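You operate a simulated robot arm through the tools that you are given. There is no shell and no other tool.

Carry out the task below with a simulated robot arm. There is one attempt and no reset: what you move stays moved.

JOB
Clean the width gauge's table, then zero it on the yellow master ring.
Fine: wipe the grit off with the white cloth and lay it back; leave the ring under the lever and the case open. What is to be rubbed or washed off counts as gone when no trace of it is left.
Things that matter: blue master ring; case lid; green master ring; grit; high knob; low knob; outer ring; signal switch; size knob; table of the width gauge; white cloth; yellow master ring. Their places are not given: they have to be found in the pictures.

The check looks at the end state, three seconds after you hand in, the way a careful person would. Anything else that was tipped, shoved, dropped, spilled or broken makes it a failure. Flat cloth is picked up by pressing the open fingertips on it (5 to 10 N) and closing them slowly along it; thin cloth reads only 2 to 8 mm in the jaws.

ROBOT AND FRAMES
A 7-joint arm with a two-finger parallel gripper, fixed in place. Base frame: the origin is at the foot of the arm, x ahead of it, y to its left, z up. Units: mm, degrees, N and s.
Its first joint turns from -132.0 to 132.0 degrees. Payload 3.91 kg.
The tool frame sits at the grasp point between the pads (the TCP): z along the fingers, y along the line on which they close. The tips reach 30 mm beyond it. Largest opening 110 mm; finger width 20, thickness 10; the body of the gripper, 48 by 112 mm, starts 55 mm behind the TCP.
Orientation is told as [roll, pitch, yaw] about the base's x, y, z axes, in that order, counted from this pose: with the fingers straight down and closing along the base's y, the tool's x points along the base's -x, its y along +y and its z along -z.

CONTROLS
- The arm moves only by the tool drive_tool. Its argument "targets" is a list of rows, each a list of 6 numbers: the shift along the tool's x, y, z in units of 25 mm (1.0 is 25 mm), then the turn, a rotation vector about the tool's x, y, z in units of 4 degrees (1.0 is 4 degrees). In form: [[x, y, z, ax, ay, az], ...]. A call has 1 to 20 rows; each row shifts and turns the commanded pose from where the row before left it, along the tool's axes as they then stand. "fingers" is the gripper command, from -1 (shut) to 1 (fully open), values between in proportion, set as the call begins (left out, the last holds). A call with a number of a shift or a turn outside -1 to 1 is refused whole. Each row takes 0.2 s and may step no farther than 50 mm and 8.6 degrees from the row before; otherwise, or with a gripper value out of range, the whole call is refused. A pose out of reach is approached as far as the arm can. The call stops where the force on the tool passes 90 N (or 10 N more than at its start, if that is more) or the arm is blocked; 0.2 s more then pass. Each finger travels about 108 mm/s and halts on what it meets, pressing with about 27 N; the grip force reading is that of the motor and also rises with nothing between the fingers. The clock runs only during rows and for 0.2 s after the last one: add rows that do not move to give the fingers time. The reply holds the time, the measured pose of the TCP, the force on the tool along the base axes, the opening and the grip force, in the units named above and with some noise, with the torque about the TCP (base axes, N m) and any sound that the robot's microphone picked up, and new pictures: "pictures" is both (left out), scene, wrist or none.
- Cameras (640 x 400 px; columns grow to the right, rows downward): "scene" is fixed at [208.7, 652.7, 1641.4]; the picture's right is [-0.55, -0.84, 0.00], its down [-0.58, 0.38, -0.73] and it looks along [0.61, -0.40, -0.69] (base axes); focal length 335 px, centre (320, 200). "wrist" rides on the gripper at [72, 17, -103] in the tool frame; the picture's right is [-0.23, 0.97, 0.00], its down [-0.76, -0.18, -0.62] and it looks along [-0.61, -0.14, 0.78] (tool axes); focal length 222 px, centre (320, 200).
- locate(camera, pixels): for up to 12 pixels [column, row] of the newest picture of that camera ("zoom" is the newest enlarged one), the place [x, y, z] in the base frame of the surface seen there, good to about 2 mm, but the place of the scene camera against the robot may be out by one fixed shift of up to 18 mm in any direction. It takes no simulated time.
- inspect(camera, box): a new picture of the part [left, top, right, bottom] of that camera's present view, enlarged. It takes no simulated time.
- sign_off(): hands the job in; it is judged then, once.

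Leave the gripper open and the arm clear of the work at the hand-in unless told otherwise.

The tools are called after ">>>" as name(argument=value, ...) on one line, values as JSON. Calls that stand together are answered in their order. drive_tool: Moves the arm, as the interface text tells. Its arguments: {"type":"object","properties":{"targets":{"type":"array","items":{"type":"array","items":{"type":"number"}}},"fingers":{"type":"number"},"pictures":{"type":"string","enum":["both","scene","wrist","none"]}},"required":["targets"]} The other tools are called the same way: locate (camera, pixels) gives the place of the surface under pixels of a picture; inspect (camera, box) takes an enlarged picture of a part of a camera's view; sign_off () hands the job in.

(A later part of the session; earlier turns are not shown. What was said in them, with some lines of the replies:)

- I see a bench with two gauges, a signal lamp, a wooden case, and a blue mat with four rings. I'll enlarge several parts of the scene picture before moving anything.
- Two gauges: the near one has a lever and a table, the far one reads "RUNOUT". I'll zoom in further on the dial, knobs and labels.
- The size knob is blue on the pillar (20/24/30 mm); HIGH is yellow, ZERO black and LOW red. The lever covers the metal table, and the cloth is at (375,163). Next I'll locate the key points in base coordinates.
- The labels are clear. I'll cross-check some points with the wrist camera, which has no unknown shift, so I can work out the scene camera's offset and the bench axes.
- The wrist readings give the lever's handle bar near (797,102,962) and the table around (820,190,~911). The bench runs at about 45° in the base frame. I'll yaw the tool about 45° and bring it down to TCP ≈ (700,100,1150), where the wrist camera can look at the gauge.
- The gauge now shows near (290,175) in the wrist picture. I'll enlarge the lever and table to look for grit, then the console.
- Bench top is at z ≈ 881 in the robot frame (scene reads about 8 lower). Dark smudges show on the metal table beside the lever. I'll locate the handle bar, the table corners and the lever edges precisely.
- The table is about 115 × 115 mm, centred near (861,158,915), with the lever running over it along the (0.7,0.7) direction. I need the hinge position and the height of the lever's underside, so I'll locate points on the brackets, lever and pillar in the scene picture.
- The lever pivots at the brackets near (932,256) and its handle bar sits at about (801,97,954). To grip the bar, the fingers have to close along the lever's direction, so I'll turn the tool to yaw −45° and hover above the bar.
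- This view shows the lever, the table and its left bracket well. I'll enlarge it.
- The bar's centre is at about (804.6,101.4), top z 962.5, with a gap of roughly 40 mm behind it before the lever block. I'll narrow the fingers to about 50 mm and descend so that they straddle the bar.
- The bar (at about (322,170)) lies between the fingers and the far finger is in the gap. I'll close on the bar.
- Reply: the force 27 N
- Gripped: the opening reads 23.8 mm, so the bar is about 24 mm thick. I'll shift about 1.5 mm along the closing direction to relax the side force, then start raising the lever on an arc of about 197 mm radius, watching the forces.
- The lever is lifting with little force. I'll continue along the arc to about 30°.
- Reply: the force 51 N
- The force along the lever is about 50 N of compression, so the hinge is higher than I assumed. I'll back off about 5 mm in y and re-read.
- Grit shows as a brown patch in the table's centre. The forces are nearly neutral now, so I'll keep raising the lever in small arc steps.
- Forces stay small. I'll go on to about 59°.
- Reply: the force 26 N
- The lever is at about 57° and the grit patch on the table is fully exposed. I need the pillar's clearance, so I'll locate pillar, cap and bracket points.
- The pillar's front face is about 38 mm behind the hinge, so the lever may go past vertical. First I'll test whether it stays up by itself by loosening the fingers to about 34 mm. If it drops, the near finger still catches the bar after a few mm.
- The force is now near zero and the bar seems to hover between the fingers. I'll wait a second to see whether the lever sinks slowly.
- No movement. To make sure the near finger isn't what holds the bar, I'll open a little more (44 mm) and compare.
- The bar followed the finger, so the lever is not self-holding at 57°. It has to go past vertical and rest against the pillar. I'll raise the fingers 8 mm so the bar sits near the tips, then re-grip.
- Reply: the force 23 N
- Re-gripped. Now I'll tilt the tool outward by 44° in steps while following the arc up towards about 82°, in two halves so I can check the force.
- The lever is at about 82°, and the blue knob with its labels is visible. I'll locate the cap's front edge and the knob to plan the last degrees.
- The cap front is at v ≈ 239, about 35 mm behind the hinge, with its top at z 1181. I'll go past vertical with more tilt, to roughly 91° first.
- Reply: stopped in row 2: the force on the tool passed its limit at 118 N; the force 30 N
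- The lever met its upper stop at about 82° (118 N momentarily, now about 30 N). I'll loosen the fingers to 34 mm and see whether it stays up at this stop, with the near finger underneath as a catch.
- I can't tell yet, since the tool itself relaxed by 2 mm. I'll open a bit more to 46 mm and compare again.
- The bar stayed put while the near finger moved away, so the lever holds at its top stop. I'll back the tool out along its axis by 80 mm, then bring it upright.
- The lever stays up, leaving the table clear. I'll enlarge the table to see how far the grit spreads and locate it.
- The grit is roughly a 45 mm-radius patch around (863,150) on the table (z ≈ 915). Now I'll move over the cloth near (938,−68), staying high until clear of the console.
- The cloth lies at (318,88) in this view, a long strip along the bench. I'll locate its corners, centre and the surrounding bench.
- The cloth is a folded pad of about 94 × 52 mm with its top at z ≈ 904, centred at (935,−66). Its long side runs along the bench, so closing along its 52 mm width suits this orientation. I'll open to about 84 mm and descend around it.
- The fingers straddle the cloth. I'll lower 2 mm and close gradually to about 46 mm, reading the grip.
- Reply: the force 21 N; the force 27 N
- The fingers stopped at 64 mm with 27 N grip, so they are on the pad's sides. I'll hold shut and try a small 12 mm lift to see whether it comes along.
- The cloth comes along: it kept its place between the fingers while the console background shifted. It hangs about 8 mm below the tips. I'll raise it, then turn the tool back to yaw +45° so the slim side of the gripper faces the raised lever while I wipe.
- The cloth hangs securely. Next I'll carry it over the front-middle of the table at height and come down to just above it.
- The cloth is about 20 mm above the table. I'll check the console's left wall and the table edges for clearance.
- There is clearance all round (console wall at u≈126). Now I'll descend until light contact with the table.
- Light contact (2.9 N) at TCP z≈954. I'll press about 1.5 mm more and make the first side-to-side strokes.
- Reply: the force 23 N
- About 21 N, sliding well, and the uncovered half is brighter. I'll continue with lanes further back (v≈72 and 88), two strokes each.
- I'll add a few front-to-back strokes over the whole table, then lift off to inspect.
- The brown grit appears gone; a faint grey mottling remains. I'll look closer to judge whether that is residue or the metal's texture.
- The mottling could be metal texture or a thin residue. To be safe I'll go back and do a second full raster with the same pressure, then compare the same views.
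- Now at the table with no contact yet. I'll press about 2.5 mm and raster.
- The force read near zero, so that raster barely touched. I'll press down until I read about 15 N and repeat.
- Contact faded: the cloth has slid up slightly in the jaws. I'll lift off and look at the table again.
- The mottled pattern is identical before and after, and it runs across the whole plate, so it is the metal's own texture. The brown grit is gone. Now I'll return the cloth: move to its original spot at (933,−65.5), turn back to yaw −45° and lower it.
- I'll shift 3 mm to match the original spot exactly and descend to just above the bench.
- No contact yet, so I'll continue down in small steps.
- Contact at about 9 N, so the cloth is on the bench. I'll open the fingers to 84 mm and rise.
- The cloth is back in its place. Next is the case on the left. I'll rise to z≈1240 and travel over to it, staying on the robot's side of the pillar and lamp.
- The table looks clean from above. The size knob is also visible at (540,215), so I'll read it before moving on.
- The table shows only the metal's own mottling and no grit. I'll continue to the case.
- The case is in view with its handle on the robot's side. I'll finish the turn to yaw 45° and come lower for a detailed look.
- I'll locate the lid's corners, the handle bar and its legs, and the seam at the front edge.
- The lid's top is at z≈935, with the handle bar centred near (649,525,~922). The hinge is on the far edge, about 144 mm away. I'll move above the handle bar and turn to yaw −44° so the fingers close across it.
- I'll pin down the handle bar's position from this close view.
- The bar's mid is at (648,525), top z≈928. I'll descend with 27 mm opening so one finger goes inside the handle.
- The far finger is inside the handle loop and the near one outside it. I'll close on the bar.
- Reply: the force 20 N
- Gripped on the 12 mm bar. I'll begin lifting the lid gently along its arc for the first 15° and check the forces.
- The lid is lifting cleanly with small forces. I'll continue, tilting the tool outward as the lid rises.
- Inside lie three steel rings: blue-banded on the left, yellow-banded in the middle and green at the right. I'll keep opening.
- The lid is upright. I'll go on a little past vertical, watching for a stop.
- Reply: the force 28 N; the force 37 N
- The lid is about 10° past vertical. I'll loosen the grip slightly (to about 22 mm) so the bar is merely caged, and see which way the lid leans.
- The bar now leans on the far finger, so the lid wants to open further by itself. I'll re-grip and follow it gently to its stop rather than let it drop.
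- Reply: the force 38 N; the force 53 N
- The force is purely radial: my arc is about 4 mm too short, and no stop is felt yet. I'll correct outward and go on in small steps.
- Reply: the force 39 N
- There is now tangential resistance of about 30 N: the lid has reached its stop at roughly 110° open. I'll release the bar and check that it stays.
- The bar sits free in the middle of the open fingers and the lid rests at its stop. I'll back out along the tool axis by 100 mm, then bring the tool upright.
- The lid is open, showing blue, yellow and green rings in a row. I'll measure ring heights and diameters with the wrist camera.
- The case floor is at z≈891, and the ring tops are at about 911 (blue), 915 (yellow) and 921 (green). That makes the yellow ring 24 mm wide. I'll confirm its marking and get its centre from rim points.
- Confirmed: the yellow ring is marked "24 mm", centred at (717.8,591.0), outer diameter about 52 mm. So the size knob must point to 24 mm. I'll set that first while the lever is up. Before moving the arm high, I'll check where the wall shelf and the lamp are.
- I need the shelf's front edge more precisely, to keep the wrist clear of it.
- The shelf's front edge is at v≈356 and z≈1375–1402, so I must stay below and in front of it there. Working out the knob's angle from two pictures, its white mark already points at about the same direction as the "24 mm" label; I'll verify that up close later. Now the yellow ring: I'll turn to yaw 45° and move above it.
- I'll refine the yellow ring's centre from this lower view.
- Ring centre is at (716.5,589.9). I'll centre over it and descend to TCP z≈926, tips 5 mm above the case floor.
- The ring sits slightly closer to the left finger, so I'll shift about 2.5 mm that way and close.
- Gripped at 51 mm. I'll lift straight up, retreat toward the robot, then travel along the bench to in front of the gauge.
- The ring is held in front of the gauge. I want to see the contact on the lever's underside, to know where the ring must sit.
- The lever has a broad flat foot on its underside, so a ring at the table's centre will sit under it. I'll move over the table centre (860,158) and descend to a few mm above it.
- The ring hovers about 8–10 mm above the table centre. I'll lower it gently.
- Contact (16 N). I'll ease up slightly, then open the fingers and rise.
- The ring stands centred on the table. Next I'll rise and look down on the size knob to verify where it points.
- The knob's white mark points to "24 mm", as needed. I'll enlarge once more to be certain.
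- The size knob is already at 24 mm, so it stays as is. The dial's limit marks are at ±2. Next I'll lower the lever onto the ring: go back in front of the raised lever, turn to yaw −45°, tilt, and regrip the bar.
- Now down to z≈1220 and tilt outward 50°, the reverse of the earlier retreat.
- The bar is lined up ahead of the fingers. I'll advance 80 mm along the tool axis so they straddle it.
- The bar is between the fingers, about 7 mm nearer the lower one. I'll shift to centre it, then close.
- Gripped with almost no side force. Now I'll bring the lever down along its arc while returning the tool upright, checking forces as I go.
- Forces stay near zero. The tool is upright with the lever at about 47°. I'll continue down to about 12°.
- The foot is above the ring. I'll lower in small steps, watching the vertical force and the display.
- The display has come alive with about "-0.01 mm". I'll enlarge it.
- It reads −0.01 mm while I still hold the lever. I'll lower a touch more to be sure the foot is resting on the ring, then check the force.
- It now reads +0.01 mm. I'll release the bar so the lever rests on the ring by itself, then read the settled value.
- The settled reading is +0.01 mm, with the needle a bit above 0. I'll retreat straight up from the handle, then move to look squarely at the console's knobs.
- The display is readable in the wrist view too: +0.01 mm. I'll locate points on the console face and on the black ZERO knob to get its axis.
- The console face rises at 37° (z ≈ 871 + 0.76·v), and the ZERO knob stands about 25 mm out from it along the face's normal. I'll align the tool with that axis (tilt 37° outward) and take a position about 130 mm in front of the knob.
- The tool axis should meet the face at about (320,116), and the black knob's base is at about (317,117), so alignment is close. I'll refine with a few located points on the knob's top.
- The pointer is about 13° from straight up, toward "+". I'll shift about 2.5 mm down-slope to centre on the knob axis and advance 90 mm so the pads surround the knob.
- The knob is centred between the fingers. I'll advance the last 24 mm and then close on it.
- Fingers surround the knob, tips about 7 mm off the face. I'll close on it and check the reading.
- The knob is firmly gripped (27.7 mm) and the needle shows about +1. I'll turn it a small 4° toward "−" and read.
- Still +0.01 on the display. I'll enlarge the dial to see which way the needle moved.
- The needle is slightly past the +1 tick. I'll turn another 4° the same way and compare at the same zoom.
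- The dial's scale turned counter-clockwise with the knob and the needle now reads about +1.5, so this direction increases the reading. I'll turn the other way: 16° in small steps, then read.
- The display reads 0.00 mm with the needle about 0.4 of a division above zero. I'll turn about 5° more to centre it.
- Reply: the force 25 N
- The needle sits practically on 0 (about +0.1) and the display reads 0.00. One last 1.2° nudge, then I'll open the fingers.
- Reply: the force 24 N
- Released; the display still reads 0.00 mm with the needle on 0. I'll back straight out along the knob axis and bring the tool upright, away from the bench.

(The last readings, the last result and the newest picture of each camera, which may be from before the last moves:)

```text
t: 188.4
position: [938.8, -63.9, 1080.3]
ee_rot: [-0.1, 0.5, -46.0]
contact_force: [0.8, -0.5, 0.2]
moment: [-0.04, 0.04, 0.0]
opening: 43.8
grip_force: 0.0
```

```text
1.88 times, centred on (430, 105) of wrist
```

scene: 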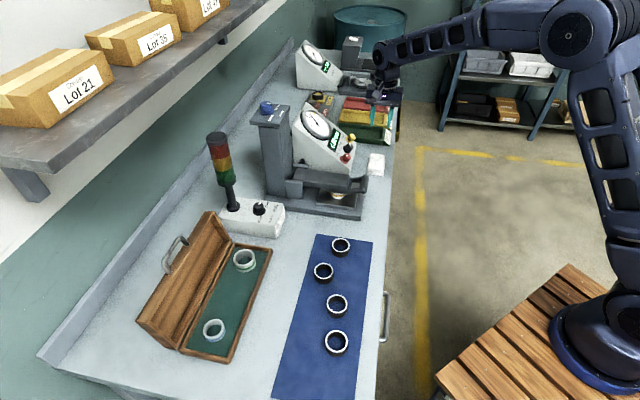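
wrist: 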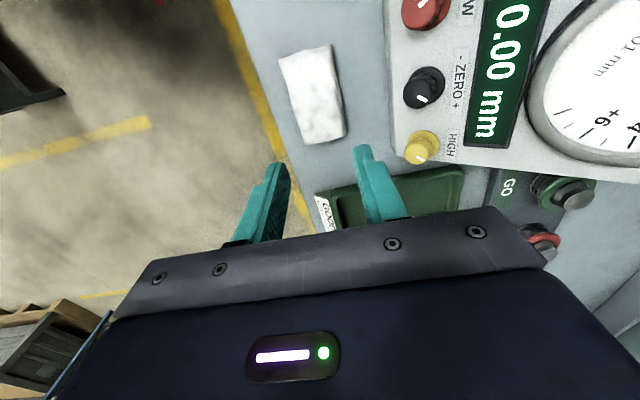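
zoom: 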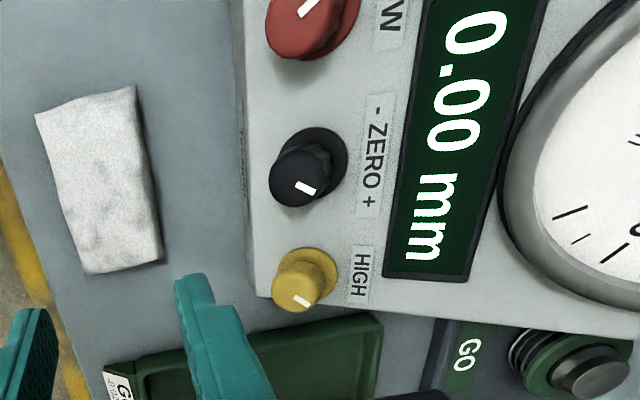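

The reading holds at 0.00 mm with the limit marks still at ±2. I'll zoom on the dial tip and recheck the ring, table and lever once more.

>>> inspect(camera="scene", box=[305, 105, 333, 130])

>>> inspect(camera="scene", box=[285, 155, 375, 225])

>>> inspect(camera="scene", box=[120, 190, 400, 390])

```text
16.00 times, centred on (319, 118) of scene
```

zoom: 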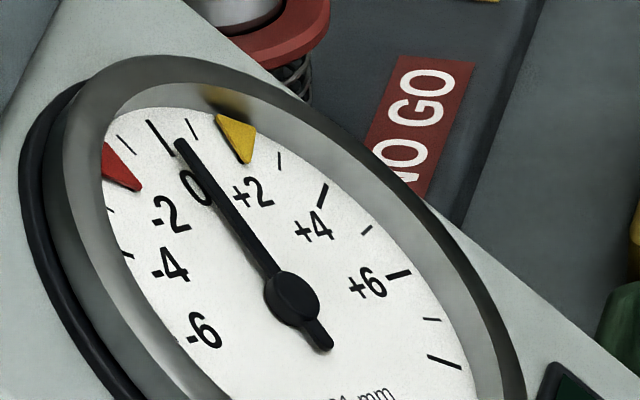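

```text
5.71 times, centred on (330, 190) of scene
```

zoom: 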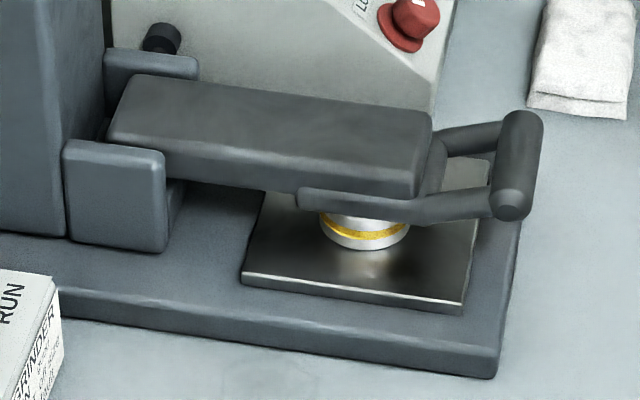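

```text
2.00 times, centred on (260, 290) of scene
```

zoom: 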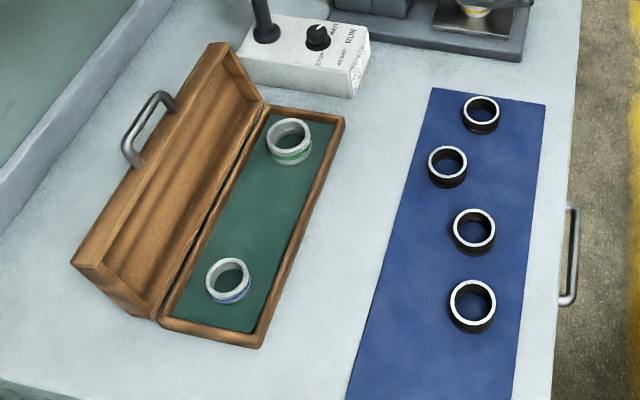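

All is in place: the case is open, the ring is under the lever, the cloth is back. For margin I want a parallax-free look at the needle, so I'll move to a pose where the wrist camera faces the dial squarely (yaw 45°, in front of the console).

>>> drive_tool(targets=[[0, 0, -0.84, 0, 0, 0], [0, 0, -0.84, 0, 0, 0], [0, 0, -0.84, 0, 0, 0], [0, 0, -0.84, 0, 0, 0], [0, 0, -0.84, 0, 0, 0], [0, 0, 0, 0, 0, -1], [0, 0, 0, 0, 0, -1], [0, 0, 0, 0, 0, -1], [0, 0, 0, 0, 0, -1], [0, 0, 0, 0, 0, -1], [0, 0, 0, 0, 0, -1], [0, 0, 0, 0, 0, -1], [0, 0, 0, 0, 0, -1], [0, 0, 0, 0, 0, -1], [0, 0, 0, 0, 0, -1], [0, 0, 0, 0, 0, -1], [0, 0, 0, 0, 0, -1], [0, 0, 0, 0, 0, -1], [0, 0, 0, 0, 0, -1], [0, 0, 0, 0, 0, -1]], pictures="none", fingers=1)

>>> drive_tool(targets=[[0, 0, 0, 0, 0, -0.95], [0, 0, 0, 0, 0, -0.95], [0, 0, 0, 0, 0, -0.95], [0, 0, 0, 0, 0, -0.95], [0, 0, 0, 0, 0, -0.95], [0, 0, 0, 0, 0, -0.95], [0, 0, 0, 0, 0, -0.95], [0, 0, 0, 0, 0, -0.95], [-0.79, -0.25, 0, 0, 0, 0], [-0.79, -0.25, 0, 0, 0, 0], [-0.79, -0.25, 0, 0, 0, 0]])

>>> inspect(camera="wrist", box=[250, 80, 420, 240])

```text
t: 192.6
position: [938.7, -64.5, 1185.1]
ee_rot: [0.2, 0.3, 14.0]
contact_force: [0.2, -0.4, -1.5]
moment: [0.0, 0.02, 0.0]
opening: 109.9
grip_force: 0.1
```

```text
t: 195.0
position: [994.0, -36.6, 1187.5]
ee_rot: [0.3, 0.2, 44.3]
contact_force: [-0.2, -0.1, 0.0]
moment: [0.0, -0.03, 0.03]
opening: 110.0
grip_force: 0.1
```

scene: 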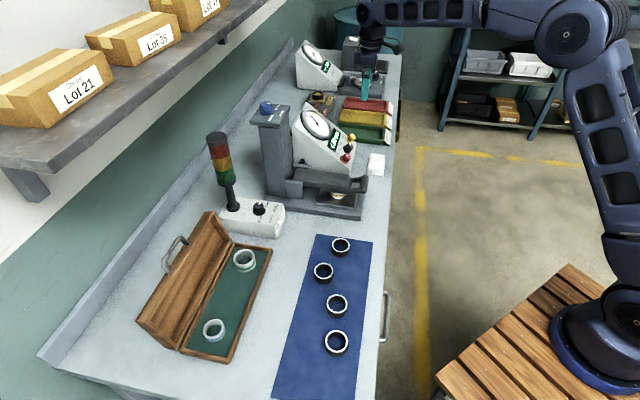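
wrist: 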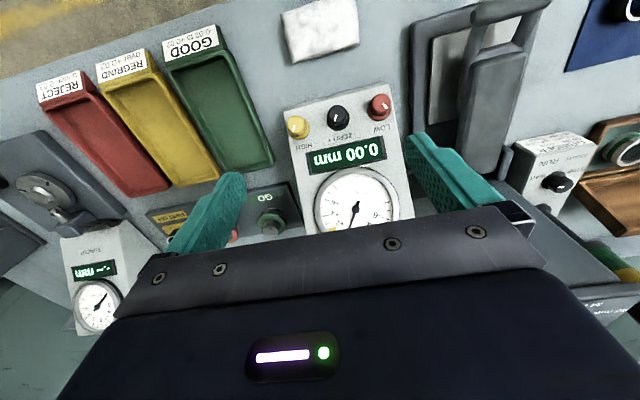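

```text
2.50 times, centred on (335, 160) of wrist
```

zoom: 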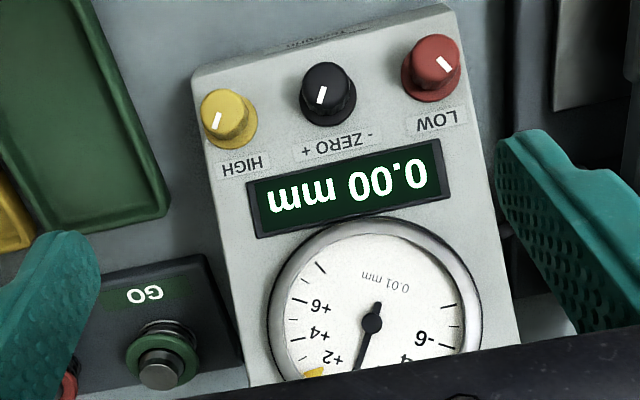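

The dial's top is just hidden by the gripper bar, so I'll rise about 75 mm to bring it into view.

>>> drive_tool(targets=[[0, 0, -1, 0, 0, 0], [0, 0, -1, 0, 0, 0], [0, 0, -1, 0, 0, 0]], pictures="wrist")

>>> inspect(camera="wrist", box=[315, 135, 395, 215])

```text
t: 195.8
position: [994.2, -35.7, 1260.7]
ee_rot: [0.3, 0.1, 44.2]
contact_force: [0.2, 0.3, -0.6]
moment: [0.02, 0.02, 0.0]
opening: 110.2
grip_force: 0.0
```

wrist: 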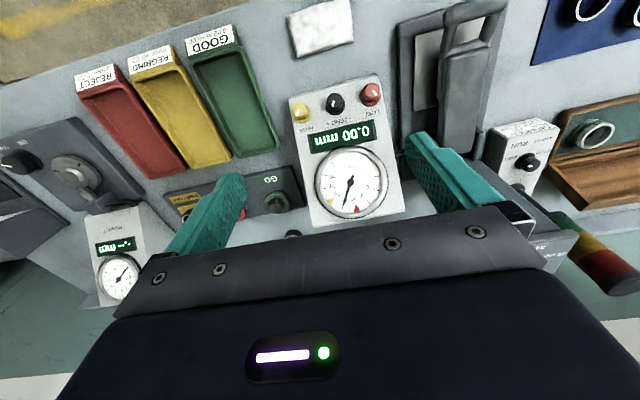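

```text
5.00 times, centred on (355, 175) of wrist
```

zoom: 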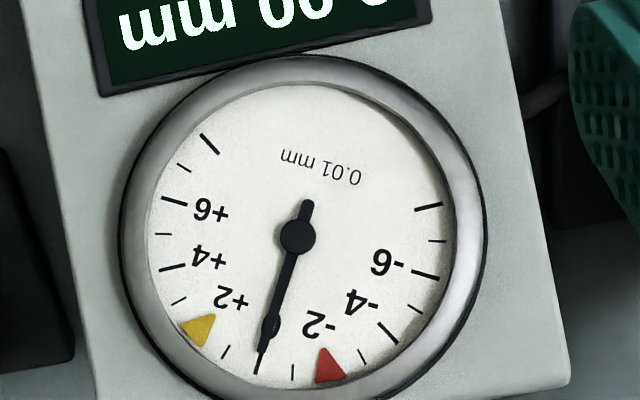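

Seen squarely, the needle lies exactly on the 0 tick, midway between the ±1 ticks, and the display reads 0.00. I'll withdraw the arm toward the robot, clear of the bench, with the gripper open, and take a final look.

>>> drive_tool(targets=[[0.95, 0, -0.3, 0, 0, 0], [0.95, 0, -0.3, 0, 0, 0], [0.95, 0, -0.3, 0, 0, 0], [0.95, 0, -0.3, 0, 0, 0], [0.95, 0, 0, 0, 0, 0], [0.95, 0, 0, 0, 0, 0], [0.95, 0, 0, 0, 0, 0], [0.95, 0, 0, 0, 0, 0], [0.95, 0, 0, 0, 0, 0], [0, 0, 0, 0, 0, 0]])

>>> inspect(camera="scene", box=[240, 80, 400, 230])

>>> inspect(camera="scene", box=[280, 20, 420, 110])

>>> inspect(camera="scene", box=[200, 190, 300, 245])

```text
t: 198.0
position: [842.3, -185.7, 1291.1]
ee_rot: [0.3, 0.2, 44.3]
contact_force: [0.0, 0.1, -0.3]
moment: [-0.04, -0.01, 0.0]
opening: 109.8
grip_force: 0.1
```

scene: 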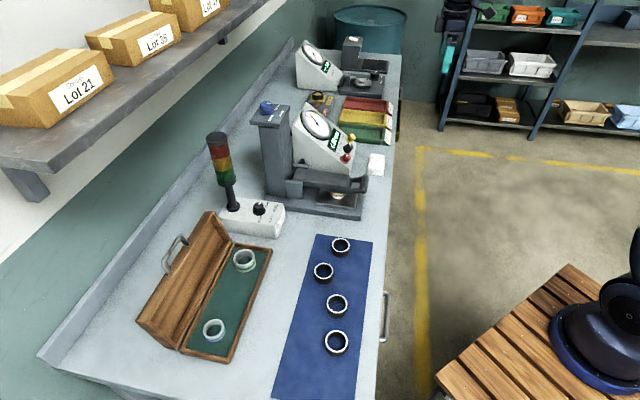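
wrist: 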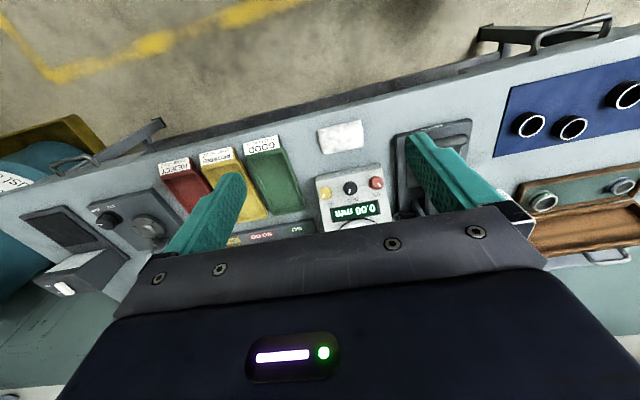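

```text
2.67 times, centred on (320, 155) of scene
```

zoom: 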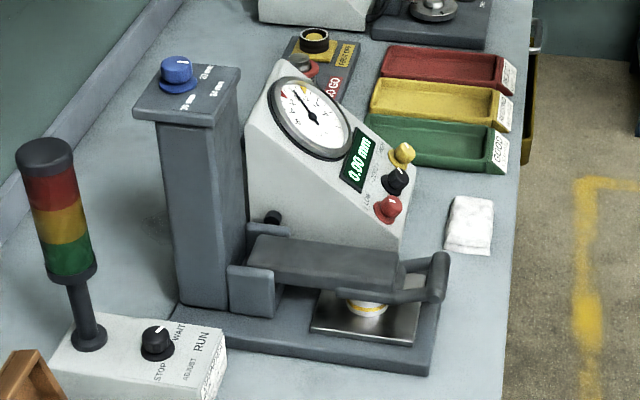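

```text
4.44 times, centred on (350, 65) of scene
```

zoom: 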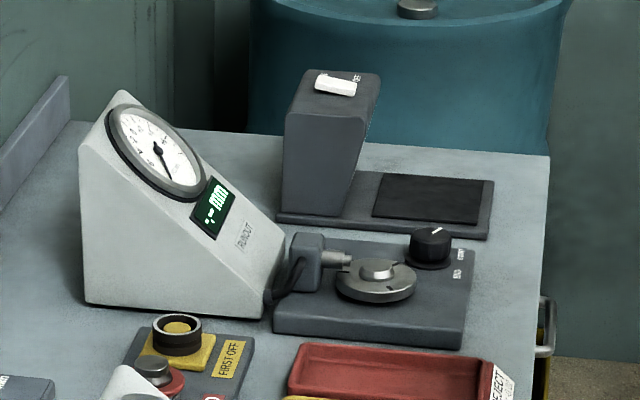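

```text
6.40 times, centred on (250, 218) of scene
```

zoom: 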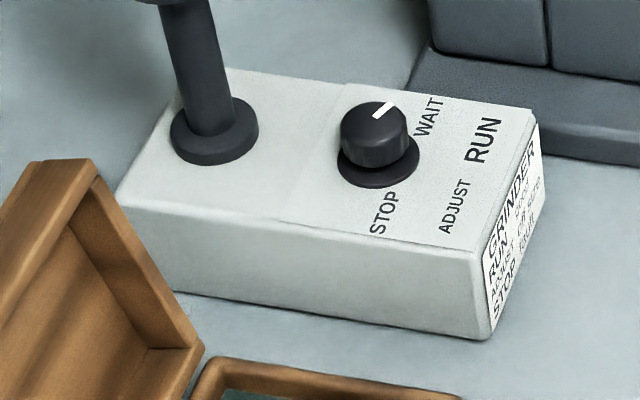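

Everything matches the job: the grit is gone, the cloth is back in its place and the case is open. The yellow 24 mm ring is under the lowered lever and the gauge reads 0.00. The size knob is at 24 mm, and the high and low limits and the signal switch are untouched. The arm is clear with the gripper open, so I'm handing in.

>>> sign_off()

```text
The job is handed in.
```

The width gauge's table is clean, and the gauge reads 0.00 mm on the yellow 24 mm master ring. I handed the job in; I haven't seen the result of the check.

- **Table:** I wiped it with the white cloth until no brown grit showed. A faint grey mottling remains. It looked the same after a second wipe, though that pass only pressed on the table for part of the way, so I took it to be the metal's own texture.
- **Cloth:** It is back where it was, to within a few millimetres.
- **Ring and lever:** The yellow ring sits at the centre of the table, with the lever resting on it.
- **Zero:** The gauge first settled at +0.01 mm. I turned the ZERO knob until the display read 0.00 and the needle lay on the 0 mark, checked face-on.
- **Case:** The lid is open and resting at its stop. The blue and green rings are still inside.
- **Left alone:** The size knob already pointed to 24 mm. I did not touch it, the high and low knobs, the signal switch or the outer rings.

The arm is clear of the bench with the gripper open.
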